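You operate a simulated robot arm through the tools that you are given. There is no shell and no other tool.

Carry out the task below with a simulated robot arm. There is one attempt and no reset: what you move stays moved.

## Task
Load the red cartridge and start console and television.
Fine: the console stays off till the cartridge is in; use the button on the television; once the console is on, press the console button twice.

The check looks at the end state, three seconds after you hand in, the way a careful person would. Anything else that was tipped, shoved, dropped, spilled or broken makes it a failure.

## Robot
A 7-joint arm with a two-finger parallel gripper, fixed in place. Base frame: the origin is on the floor under the middle of its stand, x ahead of it, y to its left, z up. Units: m, rad, N and s.
It reaches about 1.247 m from its shoulder. Its first joint turns from -2.304 to 2.304 rad. Payload 3.91 kg.
The tool frame sits at the grasp point between the pads (the TCP): z along the fingers, y along the line on which they close. The tips reach 0.03 m beyond it. The gripper opens to 0.11 m. The fingers are 0.02 m wide and 0.01 m thick; the gripper's body (0.048 by 0.112 m) begins 0.055 m behind the TCP.
Orientation is that of the tool frame in the base frame, as a unit quaternion [x, y, z, w]. With the fingers straight down and closing along the base's y, the tool's x points along the base's -x, its y along +y and its z along -z.

## Interface
- The arm moves only by the tool jog_arm. Its argument "rows" is a list of rows, each a list of 3 entries, a list of its own where there are three numbers: the opening, from 0 (shut) to 1 (fully open), then the shift along the tool's x, y, z in units of 100 mm (1.0 is 100 mm), then the turn, a rotation vector about the tool's x, y, z in units of 90 degrees (1.0 is 90 degrees). In form: [[gripper, [x, y, z], [rx, ry, rz]], ...]. A call has 1 to 20 rows; each row is the pose to reach, as a shift and turn from the pose commanded when the call began, along the tool's axes at that moment. A call with a number of a shift or a turn outside -1 to 1 is refused whole. Each row takes 0.2 s and may step no farther than 0.05 m and 0.15 rad from the row before; otherwise, or with a gripper value out of range, the whole call is refused. A pose out of reach is approached as far as the arm can. The call stops where the force on the tool passes 40 N (or 10 N more than at its start, if that is more) or the arm is blocked; 0.2 s more then pass. The fingers move at their own pace (about 0.108 m/s each) and stop on an object; they squeeze with about 39 N. The grip force told is the motor's: it shows also when the fingers shut on nothing. Time passes only in rows, and 0.2 s behind the last, so rows that repeat a pose let the fingers close. It gives the time, the measured TCP pose, the force on the tool (base axes), the opening and the grip force at its end, in the units of the frame above (readings bear some noise), with the torque about the TCP (base axes, N m) and any sound that the robot's microphone picked up.
- Cameras (640 x 400 px; columns grow to the right, rows downward): "scene" is fixed at [0.3984, 0.6508, 1.3637]; the picture's right is [-0.28, -0.96, 0.00], its down [-0.84, 0.24, -0.49] and it looks along [0.47, -0.14, -0.87] (base axes); focal length 214 px, centre (320, 200). "wrist" rides on the gripper at [0.072, 0.017, -0.103] in the tool frame; the picture's right is [-0.23, 0.97, 0.00], its down [-0.76, -0.18, -0.62] and it looks along [-0.61, -0.14, 0.78] (tool axes); focal length 222 px, centre (320, 200). There is no depth. A picture from a camera that has moved, and an enlarged one, comes with that camera's place and axes in the base frame and with its lens.
- get_image(camera): a new picture of that camera. It takes no simulated time.
- enlarge(camera, box): a new picture of the part [left, top, right, bottom] of that camera's present view, enlarged. It takes no simulated time.
- hand_in(): hands the job in; it is judged then, once.

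Places have to be worked out from the pictures, the camera data and where the tool is seen. Open the gripper and draw the arm clear of the work before you hand the job in, unless the task says otherwise.

The tools are called after "Request:" as a command line: name --argument value ..., lists and objects as JSON in quotes. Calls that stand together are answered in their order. jog_arm: Moves the arm, as the interface text tells. Its arguments: {"type":"object","properties":{"rows":{"type":"array"}},"required":["rows"]} The other tools are called the same way: get_image (camera) takes a picture; enlarge (camera, box) takes an enlarged picture of a part of a camera's view; hand_in () hands the job in.

At the start:

```text
time: 0.0
eef_pos: [0.5555, 0.3802, 1.0051]
orientation: [0.0, 1.0, 0.0, 0.0]
contact_force: [0.1, 0.3, -0.5]
moment: [0.0, 0.0, -0.01]
finger_gap: 0.11
grasp_force: 0.0
```

scene: 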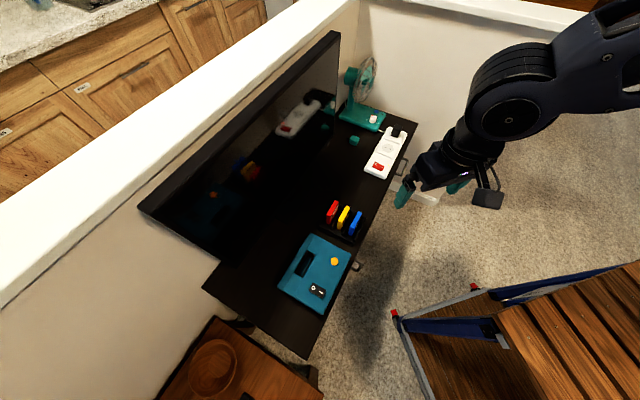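
wrist: 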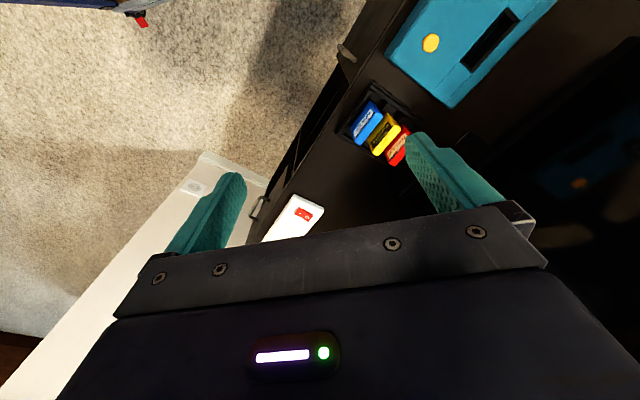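

I'll start by looking closer at the console, cartridges, television and the rest of the cabinet before moving anything.

Request:
enlarge --camera "scene" --box '[260, 180, 380, 330]'

Request:
enlarge --camera "scene" --box '[320, 50, 440, 200]'

Request:
enlarge --camera "scene" --box '[130, 20, 350, 270]'

Request:
enlarge --camera "wrist" --box '[320, 0, 640, 200]'

```text
2.67 times, centred on (320, 255) of scene
camera zoom: at [0.3984, 0.6508, 1.3637], right [-0.28, -0.96, 0.0], down [-0.84, 0.24, -0.49], along [0.47, -0.14, -0.87], focal length 572 px, centre (320, 53)
```

zoom: 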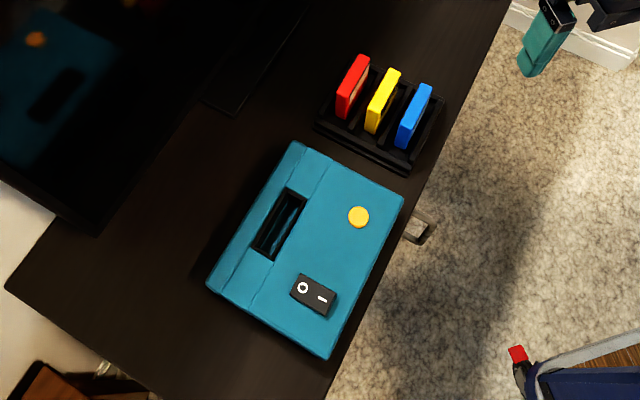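

```text
2.67 times, centred on (380, 125) of scene
camera zoom: at [0.3984, 0.6508, 1.3637], right [-0.28, -0.96, 0.0], down [-0.84, 0.24, -0.49], along [0.47, -0.14, -0.87], focal length 572 px, centre (160, 400)
```

zoom: 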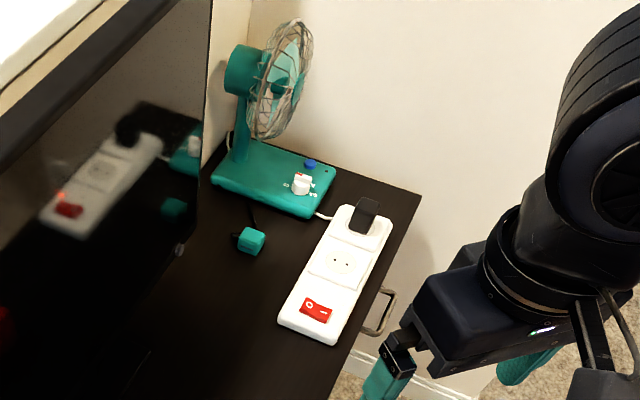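

```text
1.60 times, centred on (240, 145) of scene
camera zoom: at [0.3984, 0.6508, 1.3637], right [-0.28, -0.96, 0.0], down [-0.84, 0.24, -0.49], along [0.47, -0.14, -0.87], focal length 343 px, centre (448, 288)
```

zoom: 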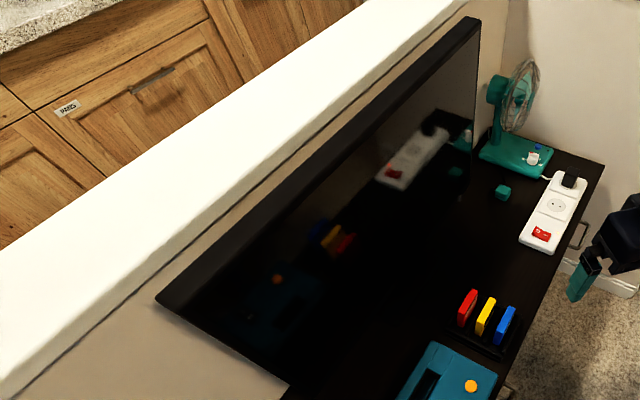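

```text
2.00 times, centred on (480, 100) of wrist
camera zoom: at [0.4826, 0.3975, 1.1076], right [0.23, 0.97, 0.0], down [0.76, -0.18, 0.62], along [0.61, -0.14, -0.78], focal length 444 px, centre (0, 400)
```

zoom: 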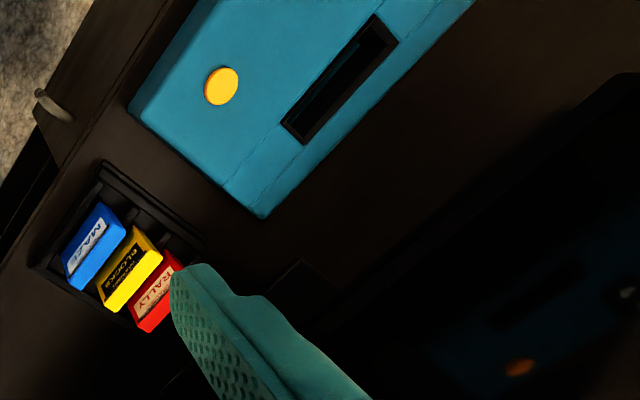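

The cabinet runs diagonally, along (1,-1). The console has an O/I rocker and a yellow button, and the red cartridge is the rear one in the rack. There is also a power strip with a red rocker. I'll shift the arm in free air to get better wrist views.

Request:
jog_arm --rows '[[1, [0.4, 0.3, 0], [0, 0, 0]], [1, [0.8, 0.6, 0], [0, 0, 0]], [1, [1.0, 1.0, 0], [0, 0, 0]], [1, [1.0, 1.0, 0], [0, 0, 0]]]'

Request:
get_image --camera "wrist"

Request:
get_image --camera "scene"

```text
time: 1.0
eef_pos: [0.4551, 0.4834, 1.0039]
orientation: [0.0, 1.0, 0.0, 0.0]
contact_force: [0.1, 0.0, -0.3]
moment: [-0.01, 0.0, 0.01]
finger_gap: 0.1102
grasp_force: 0.0
```

```text
taken
camera wrist: at [0.3828, 0.5, 1.1077], right [0.23, 0.97, 0.0], down [0.76, -0.18, 0.62], along [0.61, -0.14, -0.78], focal length 222 px, centre (320, 200)
```

wrist: 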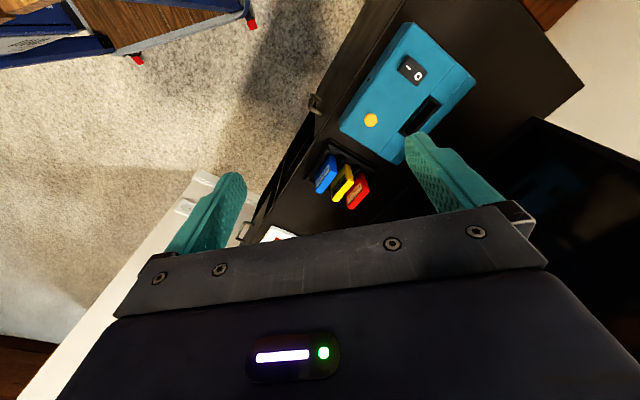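

```text
taken
```

scene: 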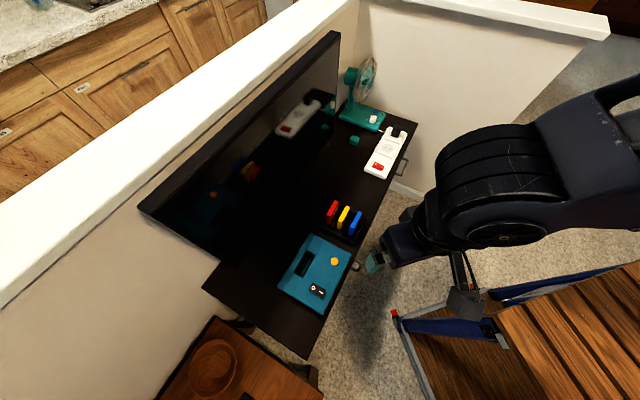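

The wrist view covers the console, the cartridges and part of the strip. I'll enlarge those and also check the power strip in the scene view.

Request:
enlarge --camera "wrist" --box '[300, 10, 500, 135]'

Request:
enlarge --camera "wrist" --box '[300, 140, 400, 215]'

Request:
enlarge --camera "scene" --box '[320, 100, 420, 190]'

Request:
enlarge --camera "scene" --box '[260, 100, 350, 260]'

```text
3.20 times, centred on (400, 72) of wrist
camera zoom: at [0.3828, 0.5, 1.1077], right [0.23, 0.97, 0.0], down [0.76, -0.18, 0.62], along [0.61, -0.14, -0.78], focal length 711 px, centre (64, 608)
```

zoom: 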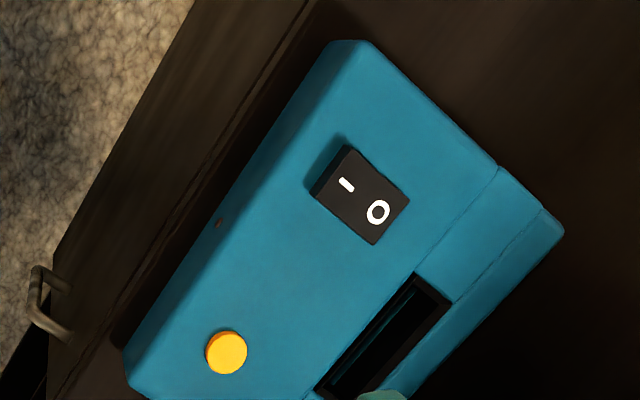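

```text
5.33 times, centred on (350, 178) of wrist
camera zoom: at [0.3828, 0.5, 1.1077], right [0.23, 0.97, 0.0], down [0.76, -0.18, 0.62], along [0.61, -0.14, -0.78], focal length 1185 px, centre (160, 320)
```

zoom: 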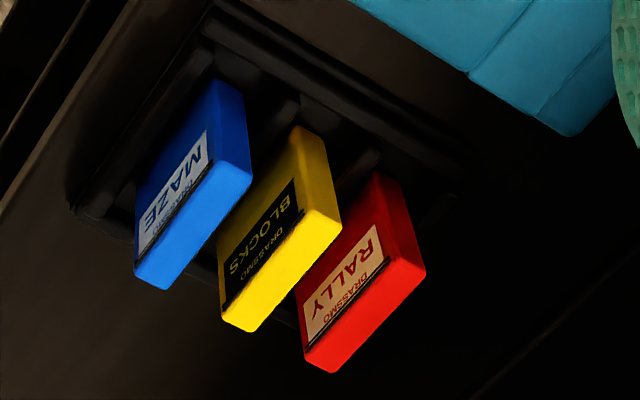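

```text
4.44 times, centred on (370, 145) of scene
camera zoom: at [0.3984, 0.6508, 1.3637], right [-0.28, -0.96, 0.0], down [-0.84, 0.24, -0.49], along [0.47, -0.14, -0.87], focal length 953 px, centre (98, 444)
```

zoom: 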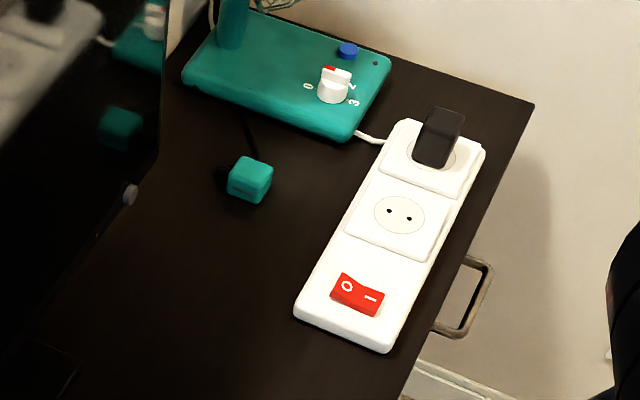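

```text
2.50 times, centred on (305, 180) of scene
camera zoom: at [0.3984, 0.6508, 1.3637], right [-0.28, -0.96, 0.0], down [-0.84, 0.24, -0.49], along [0.47, -0.14, -0.87], focal length 536 px, centre (358, 250)
```

zoom: 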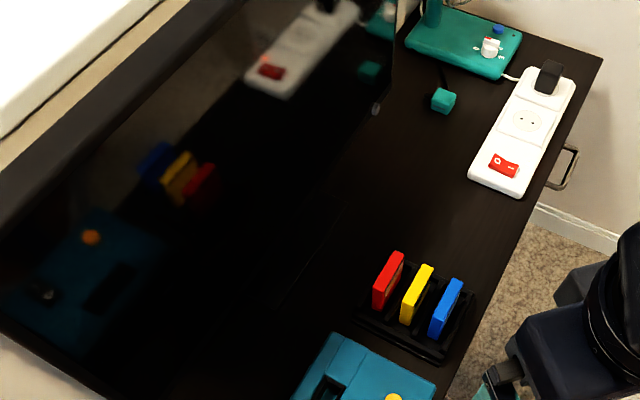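

A teal plug lies loose near the fan, and a small round grey knob sits low on the TV's right side. I'll zoom in tighter on the strip rocker, the plug, that grey knob and the red dot in the TV.

Request:
enlarge --camera "scene" --box '[380, 150, 412, 180]'

Request:
enlarge --camera "scene" --box '[310, 125, 370, 165]'

Request:
enlarge --camera "scene" --box '[270, 90, 340, 140]'

Request:
enlarge --camera "scene" --box '[335, 90, 425, 150]'

Request:
enlarge --camera "wrist" --box '[500, 90, 640, 260]'

```text
13.33 times, centred on (396, 165) of scene
camera zoom: at [0.3984, 0.6508, 1.3637], right [-0.28, -0.96, 0.0], down [-0.84, 0.24, -0.49], along [0.47, -0.14, -0.87], focal length 2860 px, centre (-693, 667)
```

zoom: 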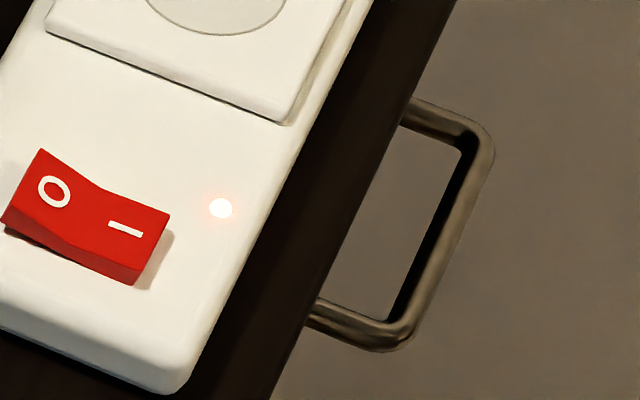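

```text
10.00 times, centred on (340, 145) of scene
camera zoom: at [0.3984, 0.6508, 1.3637], right [-0.28, -0.96, 0.0], down [-0.84, 0.24, -0.49], along [0.47, -0.14, -0.87], focal length 2145 px, centre (120, 750)
```

zoom: 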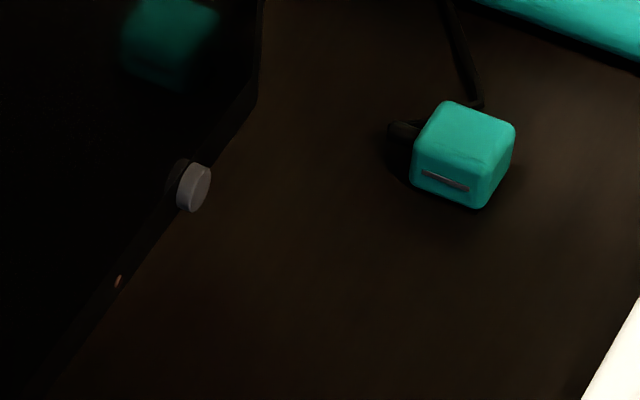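

```text
8.00 times, centred on (305, 115) of scene
camera zoom: at [0.3984, 0.6508, 1.3637], right [-0.28, -0.96, 0.0], down [-0.84, 0.24, -0.49], along [0.47, -0.14, -0.87], focal length 1716 px, centre (440, 880)
```

zoom: 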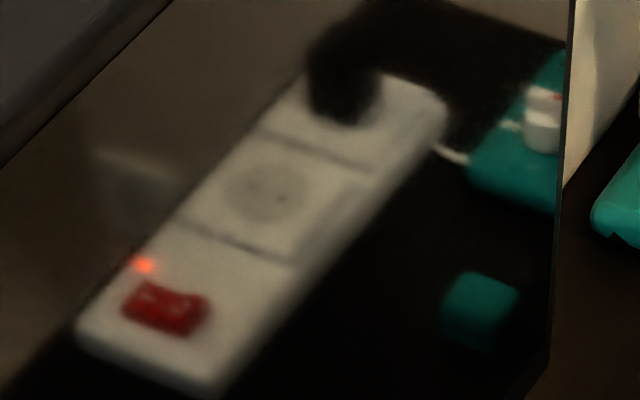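

```text
6.67 times, centred on (380, 120) of scene
camera zoom: at [0.3984, 0.6508, 1.3637], right [-0.28, -0.96, 0.0], down [-0.84, 0.24, -0.49], along [0.47, -0.14, -0.87], focal length 1430 px, centre (-80, 733)
```

zoom: 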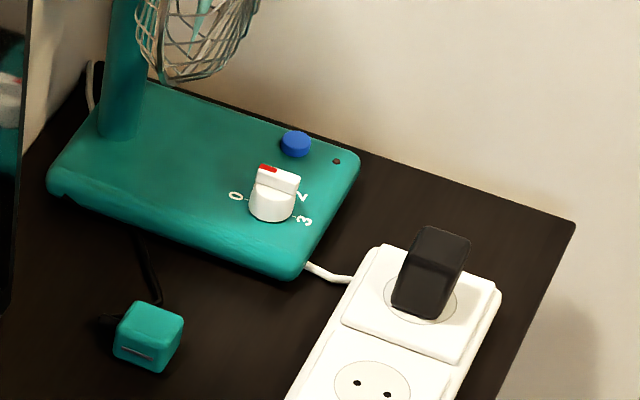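

```text
2.35 times, centred on (570, 175) of wrist
camera zoom: at [0.3828, 0.5, 1.1077], right [0.23, 0.97, 0.0], down [0.76, -0.18, 0.62], along [0.61, -0.14, -0.78], focal length 523 px, centre (-268, 259)
```

zoom: 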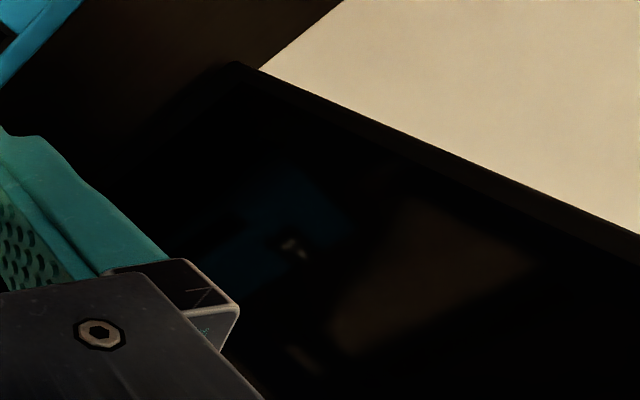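

The strip's lamp is lit, so mains power is on and I'll leave the strip alone. The TV has a grey push button and a dim standby LED on its lower right bezel. From two wrist views I get the yellow button at about (0.546, 0.561, 0.681) and the slot centre at about (0.566, 0.652, 0.675), with its long side along (1,-1). Next I turn the tool 45° so the fingers close across the cartridge thickness, and move over the rack up high.

Request:
jog_arm --rows '[[1, [-0.2, 0.05, 0], [0, 0, 0.0833]], [1, [-0.4, 0.1, 0], [0, 0, 0.1667]], [1, [-0.6, 0.15, 0], [0, 0, 0.25]], [1, [-0.8, 0.2, 0], [0, 0, 0.3333]], [1, [-1.0, 0.25, 0], [0, 0, 0.4167]], [1, [-1.0, 0.3, 0], [0, 0, 0.5]], [1, [-1.0, 0.3, 0], [0, 0, 0.5]]]'

Request:
get_image --camera "wrist"

```text
time: 2.6
eef_pos: [0.5547, 0.5116, 1.0048]
orientation: [0.383, 0.924, 0.0, 0.0]
contact_force: [0.3, -0.6, -0.3]
moment: [-0.03, -0.02, 0.01]
finger_gap: 0.1099
grasp_force: 0.0
```

```text
taken
camera wrist: at [0.5151, 0.5756, 1.1069], right [0.85, 0.53, 0.0], down [0.41, -0.66, 0.62], along [0.33, -0.53, -0.78], focal length 222 px, centre (320, 200)
```

wrist: 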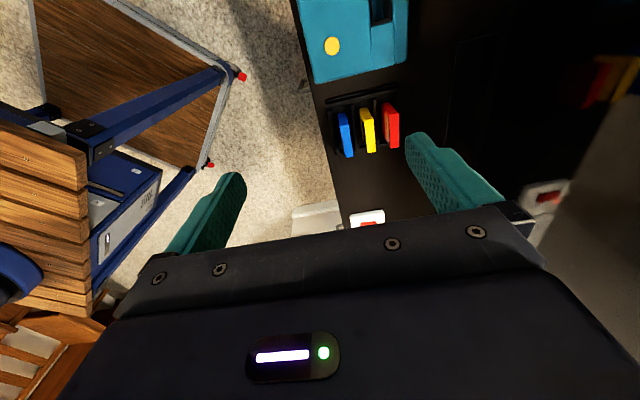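

The turn is clean. I'm moving along the cabinet and toward the red cartridge while lowering to about z=0.9, still well above everything.

Request:
jog_arm --rows '[[1, [-0.25, 0.25, 0.25], [0, 0, 0]], [1, [-0.5, 0.5, 0.5], [0, 0, 0]], [1, [-0.75, 0.75, 0.75], [0, 0, 0]], [1, [-0.9, 1.0, 1.0], [0, 0, 0]], [1, [-0.9, 1.0, 1.0], [0, 0, 0]]]'

Request:
get_image --camera "wrist"

Request:
enlarge --camera "wrist" --box '[240, 0, 440, 125]'

Request:
get_image --camera "scene"

```text
time: 3.8
eef_pos: [0.6887, 0.5167, 0.904]
orientation: [0.383, 0.924, 0.0, -0.001]
contact_force: [0.1, -0.6, 0.3]
moment: [-0.01, 0.02, -0.01]
finger_gap: 0.1102
grasp_force: 0.0
```

```text
taken
camera wrist: at [0.6492, 0.5797, 1.0073], right [0.85, 0.53, 0.0], down [0.41, -0.66, 0.62], along [0.33, -0.53, -0.78], focal length 222 px, centre (320, 200)
```

wrist: 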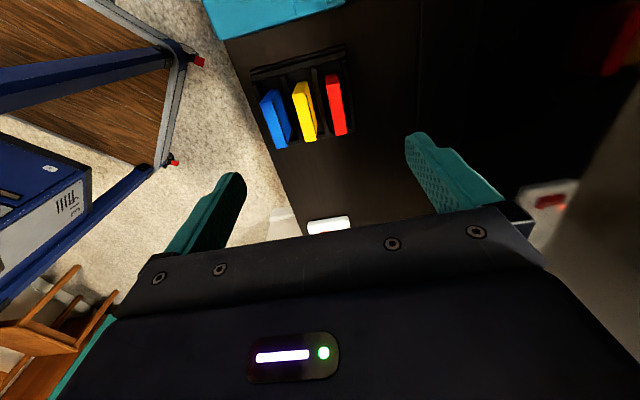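

```text
3.20 times, centred on (340, 62) of wrist
camera zoom: at [0.6492, 0.5797, 1.0073], right [0.85, 0.53, 0.0], down [0.41, -0.66, 0.62], along [0.33, -0.53, -0.78], focal length 711 px, centre (256, 640)
```

zoom: 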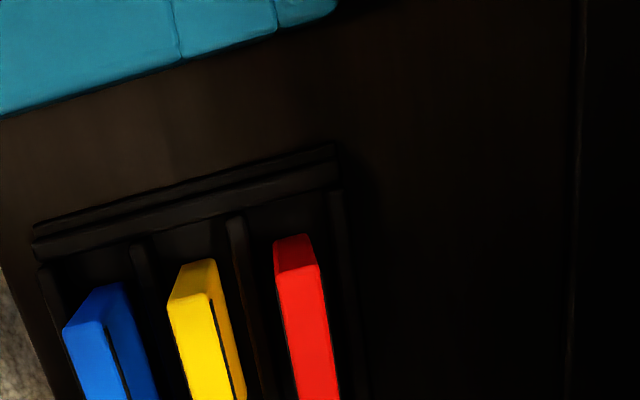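

```text
taken
```

scene: 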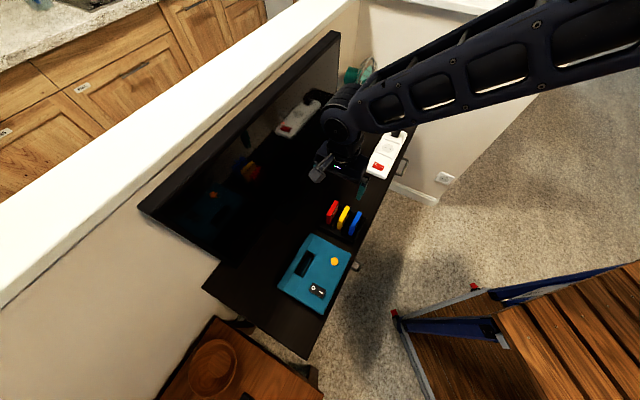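

Let me enlarge around the red cartridge to measure its top face.

Request:
enlarge --camera "wrist" --box '[240, 50, 368, 160]'

Request:
enlarge --camera "scene" --box '[310, 190, 374, 240]'

```text
3.64 times, centred on (304, 105) of wrist
camera zoom: at [0.6492, 0.5797, 1.0073], right [0.85, 0.53, 0.0], down [0.41, -0.66, 0.62], along [0.33, -0.53, -0.78], focal length 808 px, centre (378, 546)
```

zoom: 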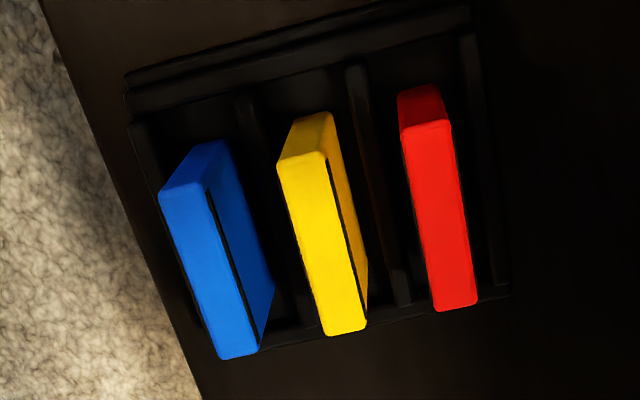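

```text
8.00 times, centred on (342, 215) of scene
camera zoom: at [0.3984, 0.6508, 1.3637], right [-0.28, -0.96, 0.0], down [-0.84, 0.24, -0.49], along [0.47, -0.14, -0.87], focal length 1716 px, centre (144, 80)
```

zoom: 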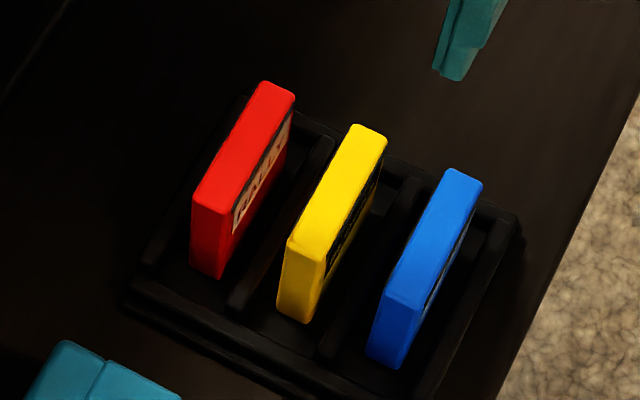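

The red top face is about 65 × 17 mm, aligned with the tool, and centred near (0.718, 0.514) with its top at about z=0.697. Neighbours sit 45 mm apart, so the fingers fit between them. I'll centre over it at z≈0.80 with the fingers partly closed and look again.

Request:
jog_arm --rows '[[0.8, [-0.115, 0.094, 0.25], [0, 0, 0]], [0.6, [-0.229, 0.187, 0.5], [0, 0, 0]], [0.4, [-0.229, 0.187, 0.75], [0, 0, 0]], [0.38, [-0.229, 0.187, 1.0], [0, 0, 0]], [0.38, [-0.229, 0.187, 1.0], [0, 0, 0]]]'

Request:
get_image --camera "wrist"

Request:
enlarge --camera "wrist" --box '[240, 60, 400, 180]'

```text
time: 5.0
eef_pos: [0.7184, 0.5131, 0.8066]
orientation: [0.383, 0.924, 0.0, 0.001]
contact_force: [-0.5, 0.8, -0.2]
moment: [0.0, 0.04, -0.04]
finger_gap: 0.0417
grasp_force: 0.0
```

```text
taken
camera wrist: at [0.6783, 0.577, 0.9087], right [0.85, 0.53, 0.0], down [0.41, -0.66, 0.62], along [0.33, -0.53, -0.78], focal length 222 px, centre (320, 200)
```

wrist: 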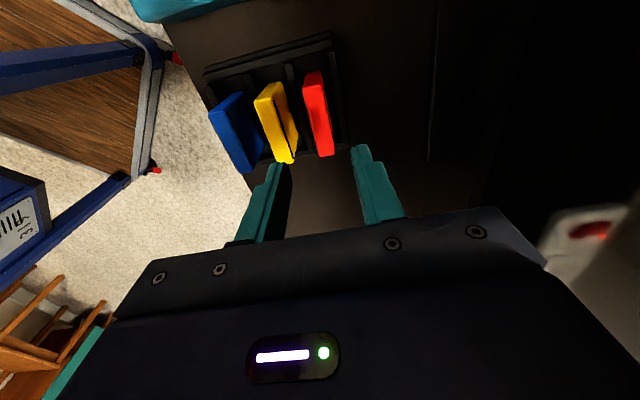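

```text
3.33 times, centred on (320, 120) of wrist
camera zoom: at [0.6783, 0.577, 0.9087], right [0.85, 0.53, 0.0], down [0.41, -0.66, 0.62], along [0.33, -0.53, -0.78], focal length 740 px, centre (320, 467)
```

zoom: 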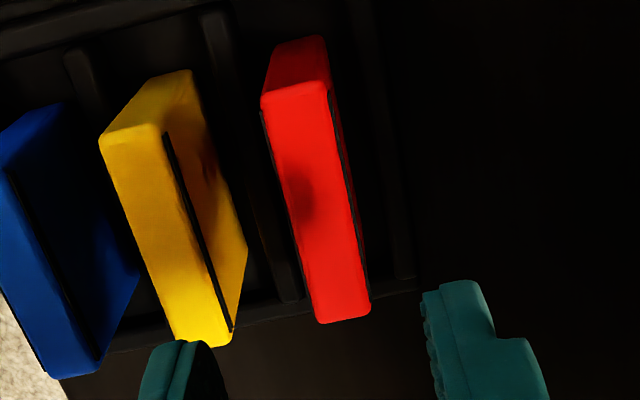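

The gripper is centred over red to within about 2 mm, and the neighbours have clearance. I'll narrow the gap slightly and descend so the fingertips straddle the cartridge's upper part.

Request:
jog_arm --rows '[[0.34, [-0.02, 0, 0.2], [0, 0, 0]], [0.34, [-0.02, 0, 0.4], [0, 0, 0]], [0.34, [-0.02, 0, 0.6], [0, 0, 0]], [0.34, [-0.02, 0, 0.75], [0, 0, 0]], [0.34, [-0.02, 0, 0.85], [0, 0, 0]], [0.34, [-0.02, 0, 0.85], [0, 0, 0]]]'

Request:
get_image --camera "wrist"

Request:
enlarge --camera "wrist" --box '[230, 80, 410, 215]'

Request:
enlarge --camera "scene" --box '[290, 140, 400, 250]'

```text
time: 6.4
eef_pos: [0.7218, 0.5122, 0.7199]
orientation: [0.383, 0.924, -0.001, 0.0]
contact_force: [1.0, -0.9, -0.7]
moment: [-0.02, 0.01, 0.0]
finger_gap: 0.0375
grasp_force: 0.0
```

```text
taken
camera wrist: at [0.6824, 0.5759, 0.822], right [0.85, 0.53, 0.0], down [0.41, -0.66, 0.62], along [0.33, -0.53, -0.78], focal length 222 px, centre (320, 200)
```

wrist: 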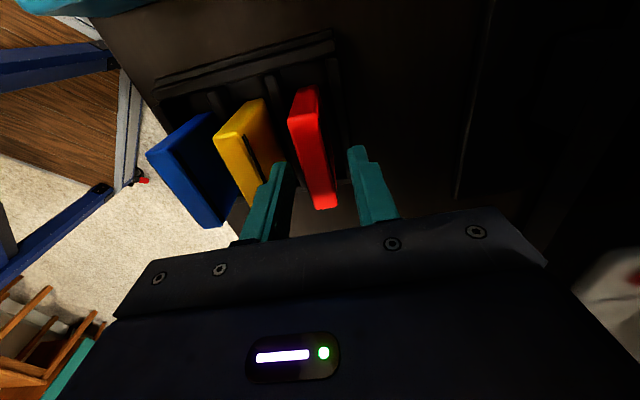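

```text
2.96 times, centred on (320, 148) of wrist
camera zoom: at [0.6824, 0.5759, 0.822], right [0.85, 0.53, 0.0], down [0.41, -0.66, 0.62], along [0.33, -0.53, -0.78], focal length 658 px, centre (320, 356)
```

zoom: 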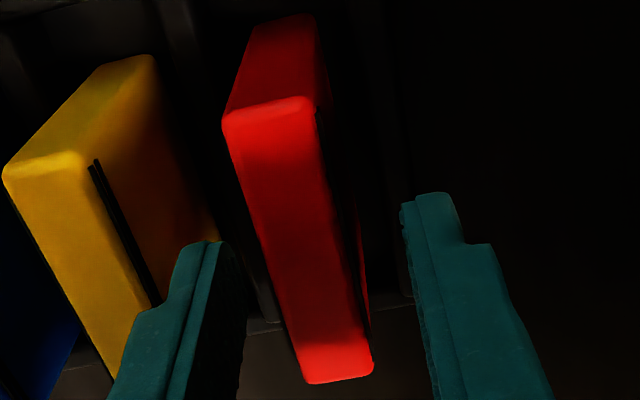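

```text
3.64 times, centred on (345, 195) of scene
camera zoom: at [0.3984, 0.6508, 1.3637], right [-0.28, -0.96, 0.0], down [-0.84, 0.24, -0.49], along [0.47, -0.14, -0.87], focal length 780 px, centre (229, 218)
```

zoom: 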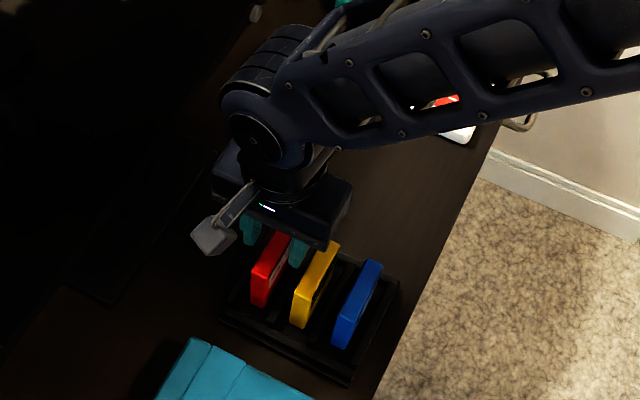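

The fingertips are just at the cartridge's top plane (z≈0.699), and red is about 2 mm off centre. I'll correct that, go 20 mm lower and close.

Request:
jog_arm --rows '[[0.34, [0.02, -0.018, 0.0], [0, 0, 0]], [0.34, [0.02, -0.018, 0.1], [0, 0, 0]], [0.34, [0.02, -0.018, 0.2], [0, 0, 0]], [0.34, [0.02, -0.018, 0.2], [0, 0, 0]], [0.2, [0.02, -0.018, 0.2], [0, 0, 0]], [0.0, [0.02, -0.018, 0.2], [0, 0, 0]], [0.0, [0.02, -0.018, 0.2], [0, 0, 0]], [0.0, [0.02, -0.018, 0.2], [0, 0, 0]]]'

Request:
enlarge --camera "wrist" --box '[230, 80, 410, 215]'

Request:
enlarge --camera "scene" --box '[310, 180, 390, 250]'

```text
time: 8.2
eef_pos: [0.7185, 0.5125, 0.7011]
orientation: [0.383, 0.924, 0.0, 0.0]
contact_force: [-0.5, 0.4, 0.4]
moment: [-0.01, 0.01, 0.0]
finger_gap: 0.0175
grasp_force: 38.7
```

```text
2.96 times, centred on (320, 148) of wrist
camera zoom: at [0.6783, 0.5755, 0.8024], right [0.85, 0.53, 0.0], down [0.41, -0.66, 0.62], along [0.33, -0.53, -0.78], focal length 658 px, centre (320, 356)
```

zoom: 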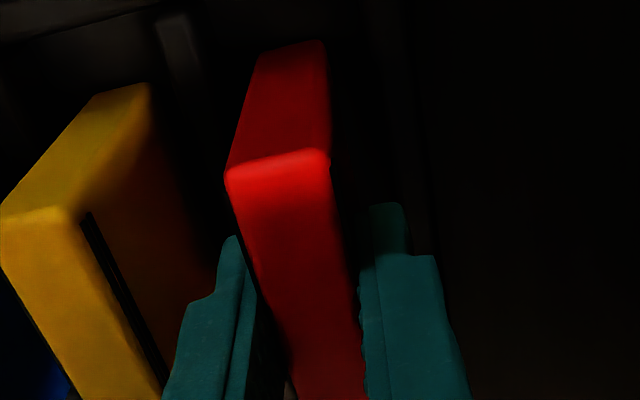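

```text
5.71 times, centred on (350, 215) of scene
camera zoom: at [0.3984, 0.6508, 1.3637], right [-0.28, -0.96, 0.0], down [-0.84, 0.24, -0.49], along [0.47, -0.14, -0.87], focal length 1226 px, centre (149, 114)
```

zoom: 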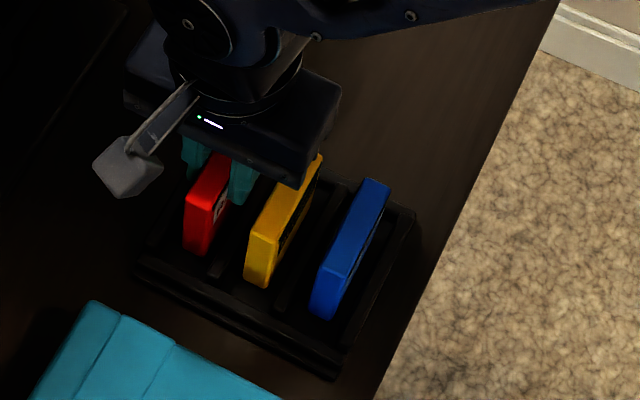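

The grip is firm, with a 17.5 mm gap at 38.7 N. I'll lift straight up out of the rack.

Request:
jog_arm --rows '[[0, [0, 0, -0.15], [0, 0, 0]], [0, [0, 0, -0.3], [0, 0, 0]], [0, [0, 0, -0.5], [0, 0, 0]], [0, [0, 0, -0.75], [0, 0, 0]], [0, [0, 0, -1.0], [0, 0, 0]], [0, [0, 0, -1.0], [0, 0, 0]]]'

Request:
get_image --camera "wrist"

Request:
enlarge --camera "scene" --box '[290, 150, 410, 260]'

```text
time: 9.6
eef_pos: [0.7174, 0.5112, 0.8012]
orientation: [0.382, 0.924, 0.0, -0.001]
contact_force: [0.5, 0.4, -0.9]
moment: [0.01, -0.01, 0.0]
finger_gap: 0.0176
grasp_force: 39.0
```

```text
taken
camera wrist: at [0.6781, 0.5758, 0.9028], right [0.85, 0.53, 0.0], down [0.41, -0.66, 0.62], along [0.33, -0.53, -0.78], focal length 222 px, centre (320, 200)
```

wrist: 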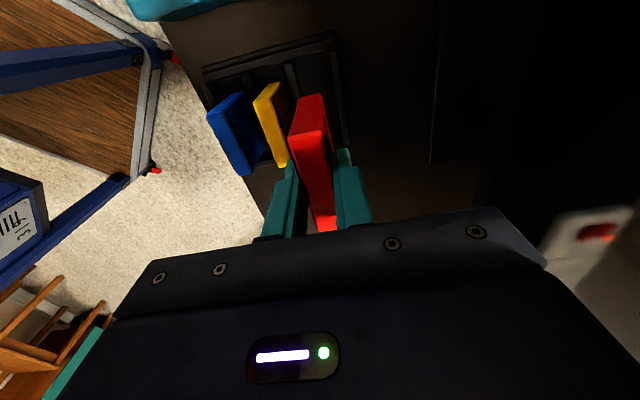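

```text
3.64 times, centred on (350, 205) of scene
camera zoom: at [0.3984, 0.6508, 1.3637], right [-0.28, -0.96, 0.0], down [-0.84, 0.24, -0.49], along [0.47, -0.14, -0.87], focal length 780 px, centre (211, 182)
```

zoom: 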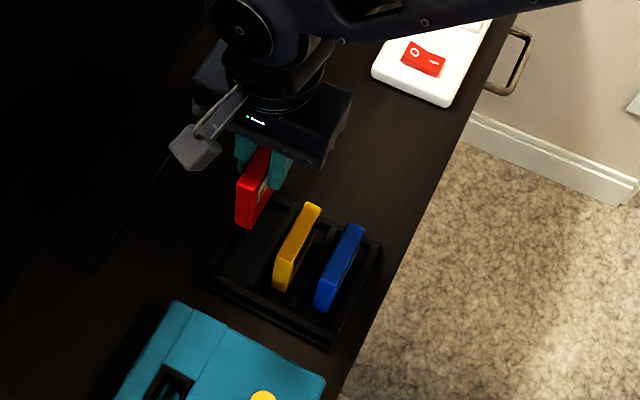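

The cartridge is out and held. I'll look at it in the grip to learn its offset and length in the tool frame.

Request:
enlarge --camera "wrist" --box '[256, 80, 384, 240]'

Request:
enlarge --camera "scene" --box '[315, 175, 385, 225]'

```text
2.50 times, centred on (320, 160) of wrist
camera zoom: at [0.6781, 0.5758, 0.9028], right [0.85, 0.53, 0.0], down [0.41, -0.66, 0.62], along [0.33, -0.53, -0.78], focal length 555 px, centre (320, 300)
```

zoom: 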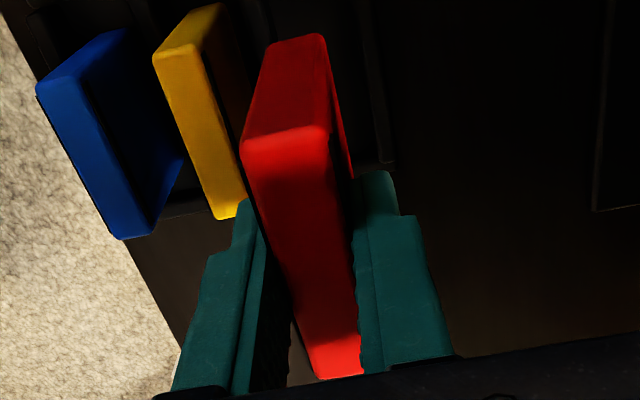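

```text
8.00 times, centred on (350, 200) of scene
camera zoom: at [0.3984, 0.6508, 1.3637], right [-0.28, -0.96, 0.0], down [-0.84, 0.24, -0.49], along [0.47, -0.14, -0.87], focal length 1716 px, centre (80, 200)
```

zoom: 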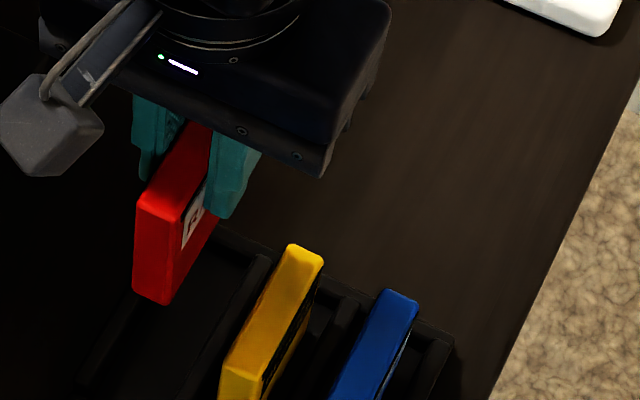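

The cartridge hangs straight and is centred in the grip within 1 mm, its bottom about 78 mm below the TCP. I'll carry it along the cabinet to near the slot, keeping it well above the console top.

Request:
jog_arm --rows '[[0, [0, 0, -0.2], [0, 0, 0]], [0, [0.25, -0.02, -0.3], [0, 0, 0]], [0, [0.5, -0.04, -0.3], [0, 0, 0]], [0, [0.75, -0.06, -0.3], [0, 0, 0]], [0, [1.0, -0.073, -0.3], [0, 0, 0]], [0, [1.0, -0.073, -0.3], [0, 0, 0]]]'

Request:
jog_arm --rows '[[0, [0.25, 0, 0], [0, 0, 0]], [0, [0.5, 0, 0], [0, 0, 0]], [0, [0.7, 0, 0], [0, 0, 0]], [0, [0.8, 0, 0], [0, 0, 0]], [0, [0.8, 0, 0], [0, 0, 0]]]'

Request:
get_image --camera "wrist"

Request:
enlarge --camera "wrist" --box '[220, 0, 420, 150]'

Request:
get_image --camera "scene"

```text
time: 11.0
eef_pos: [0.6412, 0.5772, 0.8292]
orientation: [0.383, 0.924, 0.0, 0.0]
contact_force: [0.1, -0.2, -1.3]
moment: [0.0, -0.01, -0.02]
finger_gap: 0.0171
grasp_force: 38.7
```

```text
time: 12.2
eef_pos: [0.586, 0.6347, 0.8283]
orientation: [0.384, 0.923, 0.0, 0.0]
contact_force: [-0.6, -0.4, -0.3]
moment: [0.0, -0.01, 0.02]
finger_gap: 0.0172
grasp_force: 39.2
```

```text
taken
camera wrist: at [0.5463, 0.6988, 0.9317], right [0.85, 0.53, 0.0], down [0.41, -0.66, 0.62], along [0.33, -0.53, -0.78], focal length 222 px, centre (320, 200)
```

wrist: 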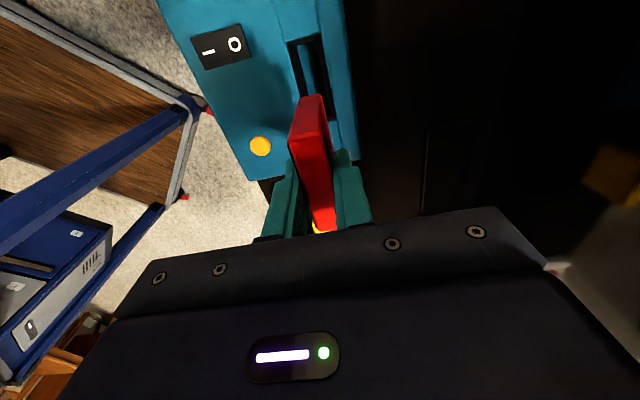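

```text
2.67 times, centred on (320, 75) of wrist
camera zoom: at [0.5463, 0.6988, 0.9317], right [0.85, 0.53, 0.0], down [0.41, -0.66, 0.62], along [0.33, -0.53, -0.78], focal length 592 px, centre (320, 533)
```

zoom: 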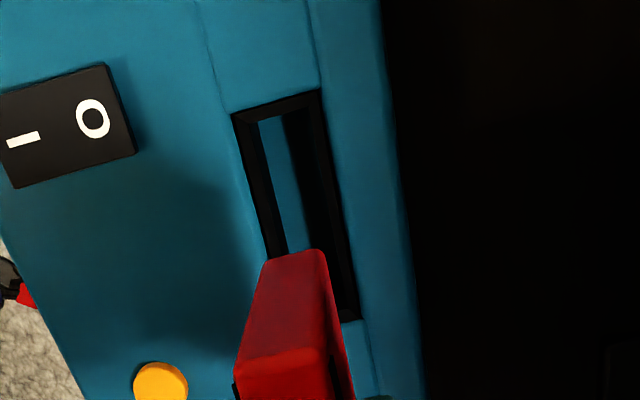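

```text
taken
```

scene: 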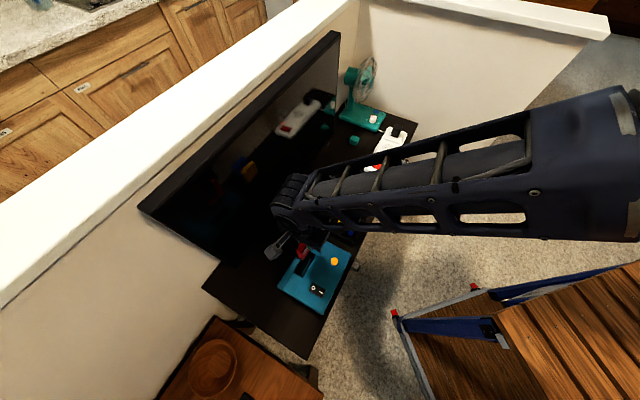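

The slot frame is in clear view. I'll zoom in to measure its inner opening before aligning.

Request:
enlarge --camera "wrist" --box '[275, 20, 355, 130]'

Request:
enlarge --camera "wrist" --box '[280, 25, 340, 65]'

```text
3.64 times, centred on (315, 75) of wrist
camera zoom: at [0.5463, 0.6988, 0.9317], right [0.85, 0.53, 0.0], down [0.41, -0.66, 0.62], along [0.33, -0.53, -0.78], focal length 808 px, centre (338, 654)
```

zoom: 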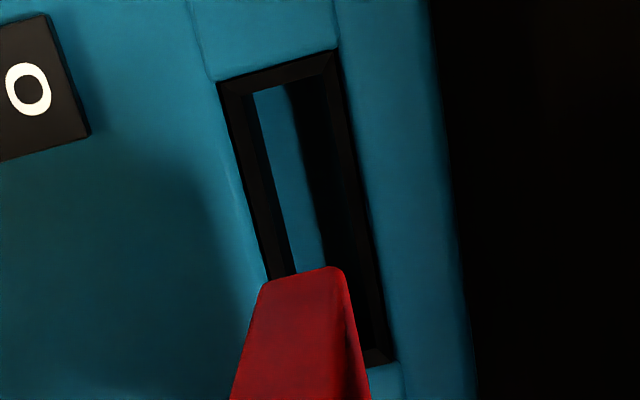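

```text
10.00 times, centred on (310, 45) of wrist
camera zoom: at [0.5463, 0.6988, 0.9317], right [0.85, 0.53, 0.0], down [0.41, -0.66, 0.62], along [0.33, -0.53, -0.78], focal length 2221 px, centre (420, 1750)
```

zoom: 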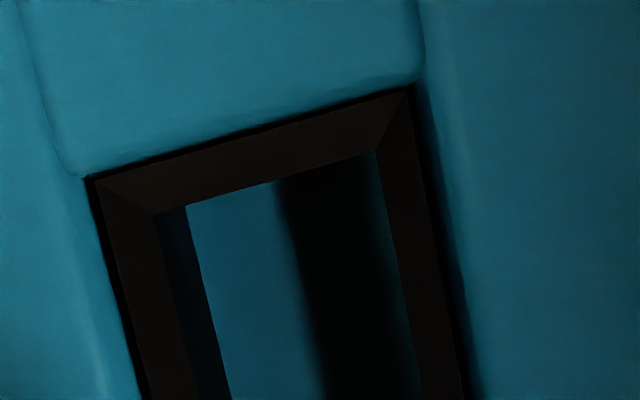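

The slot has a bevelled frame, with an inner opening of about 22 × 73 mm against the cartridge's 17.5 × 65 mm. I need to shift +25 mm along the slot and -1.4 mm across it. I'll do that and lower until the cartridge bottom is about 2 cm above the console.

Request:
jog_arm --rows '[[0, [0.125, -0.007, 0], [0, 0, 0]], [0, [0.25, -0.014, 0], [0, 0, 0]], [0, [0.25, -0.014, 0.2], [0, 0, 0]], [0, [0.25, -0.014, 0.35], [0, 0, 0]], [0, [0.25, -0.014, 0.35], [0, 0, 0]], [0, [0.25, -0.014, 0.35], [0, 0, 0]]]'

Request:
enlarge --camera "wrist" --box '[250, 20, 390, 230]'

Request:
enlarge --camera "wrist" --box '[270, 60, 370, 130]'

Request:
enlarge --camera "scene" --box '[260, 215, 350, 285]'

```text
time: 13.6
eef_pos: [0.5671, 0.6527, 0.7954]
orientation: [0.383, 0.924, 0.0, 0.0]
contact_force: [-1.1, 0.1, -0.7]
moment: [0.0, 0.0, 0.02]
finger_gap: 0.0172
grasp_force: 38.5
```

```text
1.90 times, centred on (320, 125) of wrist
camera zoom: at [0.5278, 0.7157, 0.8978], right [0.85, 0.53, 0.0], down [0.41, -0.66, 0.62], along [0.33, -0.53, -0.78], focal length 423 px, centre (320, 343)
```

zoom: 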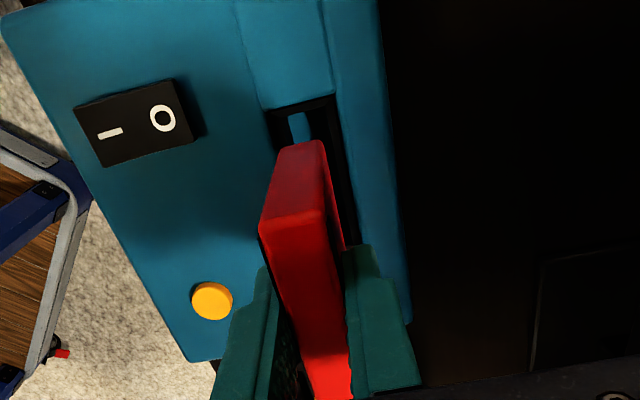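

```text
5.71 times, centred on (320, 95) of wrist
camera zoom: at [0.5278, 0.7157, 0.8978], right [0.85, 0.53, 0.0], down [0.41, -0.66, 0.62], along [0.33, -0.53, -0.78], focal length 1269 px, centre (320, 800)
```

zoom: 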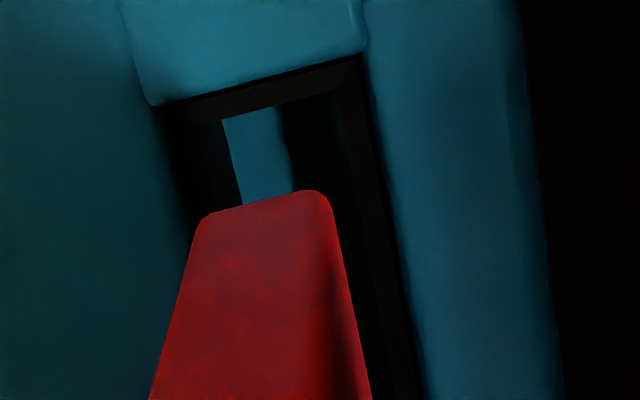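

```text
5.71 times, centred on (305, 250) of scene
camera zoom: at [0.3984, 0.6508, 1.3637], right [-0.28, -0.96, 0.0], down [-0.84, 0.24, -0.49], along [0.47, -0.14, -0.87], focal length 1226 px, centre (406, -86)
```

zoom: 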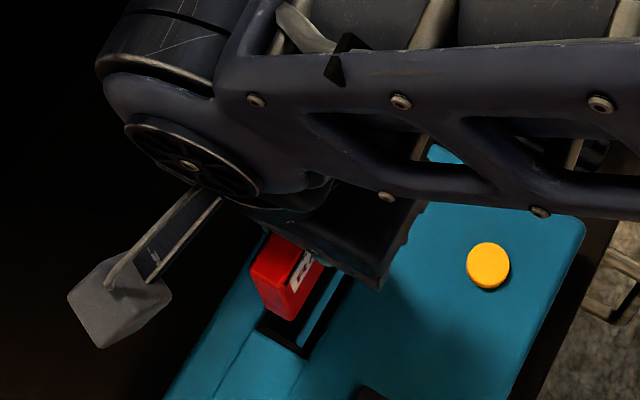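

Alignment is within about 1 mm. I'm lowering into the slot in small steps, letting the force limit guard the motion.

Request:
jog_arm --rows '[[0, [0, -0.007, 0.1], [0, 0, 0]], [0, [0, -0.007, 0.2], [0, 0, 0]], [0, [0, -0.007, 0.3], [0, 0, 0]], [0, [0, -0.007, 0.36], [0, 0, 0]], [0, [0, -0.007, 0.4], [0, 0, 0]], [0, [0, -0.007, 0.44], [0, 0, 0]], [0, [0, -0.007, 0.48], [0, 0, 0]], [0, [0, -0.007, 0.52], [0, 0, 0]], [0, [0, -0.007, 0.56], [0, 0, 0]], [0, [0, -0.007, 0.6], [0, 0, 0]]]'

Request:
enlarge --camera "wrist" --box '[250, 20, 390, 230]'

Request:
enlarge --camera "scene" --box '[260, 215, 350, 285]'

```text
time: 15.8
eef_pos: [0.566, 0.651, 0.7346]
orientation: [0.382, 0.924, 0.0, 0.0]
contact_force: [-0.6, 0.4, -1.1]
moment: [0.05, -0.01, 0.0]
finger_gap: 0.0171
grasp_force: 39.5
```

```text
1.90 times, centred on (320, 125) of wrist
camera zoom: at [0.5268, 0.7151, 0.8369], right [0.85, 0.53, 0.0], down [0.41, -0.66, 0.62], along [0.33, -0.53, -0.78], focal length 423 px, centre (320, 343)
```

zoom: 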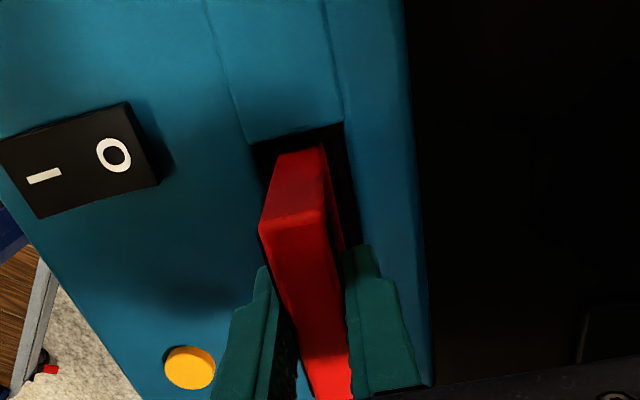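

```text
5.71 times, centred on (305, 250) of scene
camera zoom: at [0.3984, 0.6508, 1.3637], right [-0.28, -0.96, 0.0], down [-0.84, 0.24, -0.49], along [0.47, -0.14, -0.87], focal length 1226 px, centre (406, -86)
```

zoom: 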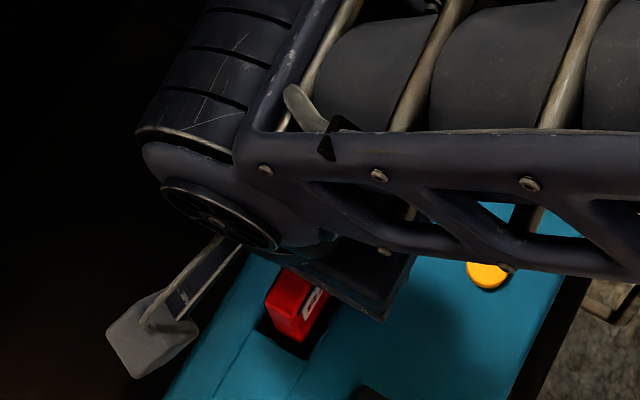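

The cartridge is about 18 mm into the slot with almost no force. I'll continue down slowly, stopping before the fingertips reach the console top.

Request:
jog_arm --rows '[[0, [0, 0, 0.04], [0, 0, 0]], [0, [0, 0, 0.08], [0, 0, 0]], [0, [0, 0, 0.12], [0, 0, 0]], [0, [0, 0, 0.15], [0, 0, 0]], [0, [0, 0, 0.18], [0, 0, 0]], [0, [0, 0, 0.21], [0, 0, 0]], [0, [0, 0, 0.24], [0, 0, 0]], [0, [0, 0, 0.24], [0, 0, 0]]]'

Request:
enlarge --camera "wrist" --box '[250, 40, 390, 230]'

Request:
enlarge --camera "scene" --box '[260, 215, 350, 285]'

```text
time: 17.6
eef_pos: [0.5653, 0.653, 0.7132]
orientation: [0.384, 0.924, 0.002, 0.001]
contact_force: [-2.4, -3.7, 30.7]
moment: [-0.19, 0.21, 0.01]
finger_gap: 0.0174
grasp_force: 39.2
```

```text
2.11 times, centred on (320, 135) of wrist
camera zoom: at [0.527, 0.7159, 0.8155], right [0.85, 0.53, 0.0], down [0.41, -0.67, 0.62], along [0.33, -0.53, -0.78], focal length 468 px, centre (320, 337)
```

zoom: 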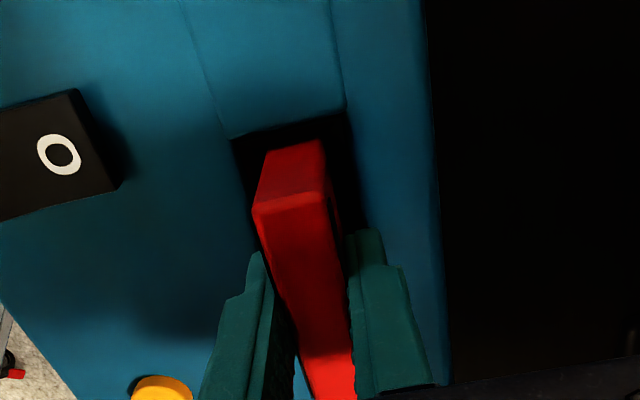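

```text
5.71 times, centred on (305, 250) of scene
camera zoom: at [0.3984, 0.6508, 1.3637], right [-0.28, -0.96, 0.0], down [-0.84, 0.24, -0.49], along [0.47, -0.14, -0.87], focal length 1226 px, centre (406, -86)
```

zoom: 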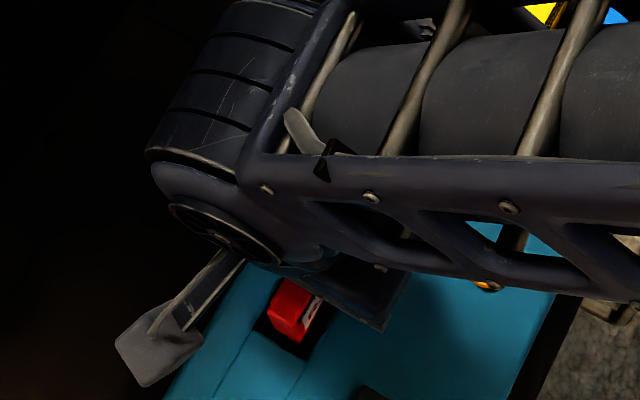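

The force rose to about 31 N at TCP z=0.713, so the cartridge is roughly 40 mm deep, either bottoming out or meeting the connector. I'll push slightly further and watch whether it yields.

Request:
jog_arm --rows '[[0, [0, 0, 0.01], [0, 0, 0]], [0, [0, 0, 0.02], [0, 0, 0]], [0, [0, 0, 0.03], [0, 0, 0]], [0, [0, 0, 0.04], [0, 0, 0]]]'

Request:
enlarge --camera "wrist" --box '[250, 40, 390, 230]'

```text
time: 18.6
eef_pos: [0.5653, 0.6519, 0.709]
orientation: [0.383, 0.924, 0.0, 0.001]
contact_force: [-1.7, 0.1, 38.3]
moment: [-0.14, -0.05, -0.01]
finger_gap: 0.0174
grasp_force: 39.2
```

```text
2.11 times, centred on (320, 135) of wrist
camera zoom: at [0.5268, 0.7155, 0.8114], right [0.85, 0.53, 0.0], down [0.41, -0.67, 0.62], along [0.33, -0.53, -0.78], focal length 468 px, centre (320, 337)
```

zoom: 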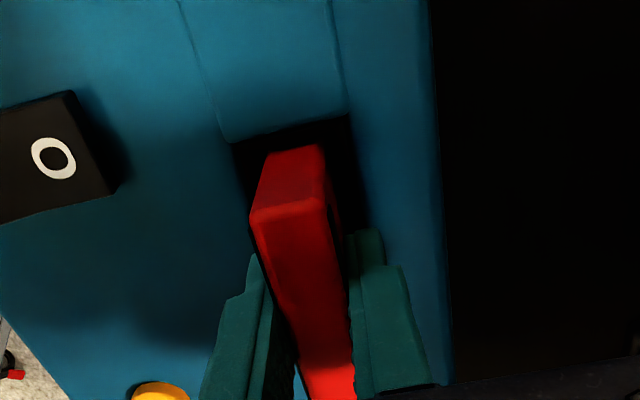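

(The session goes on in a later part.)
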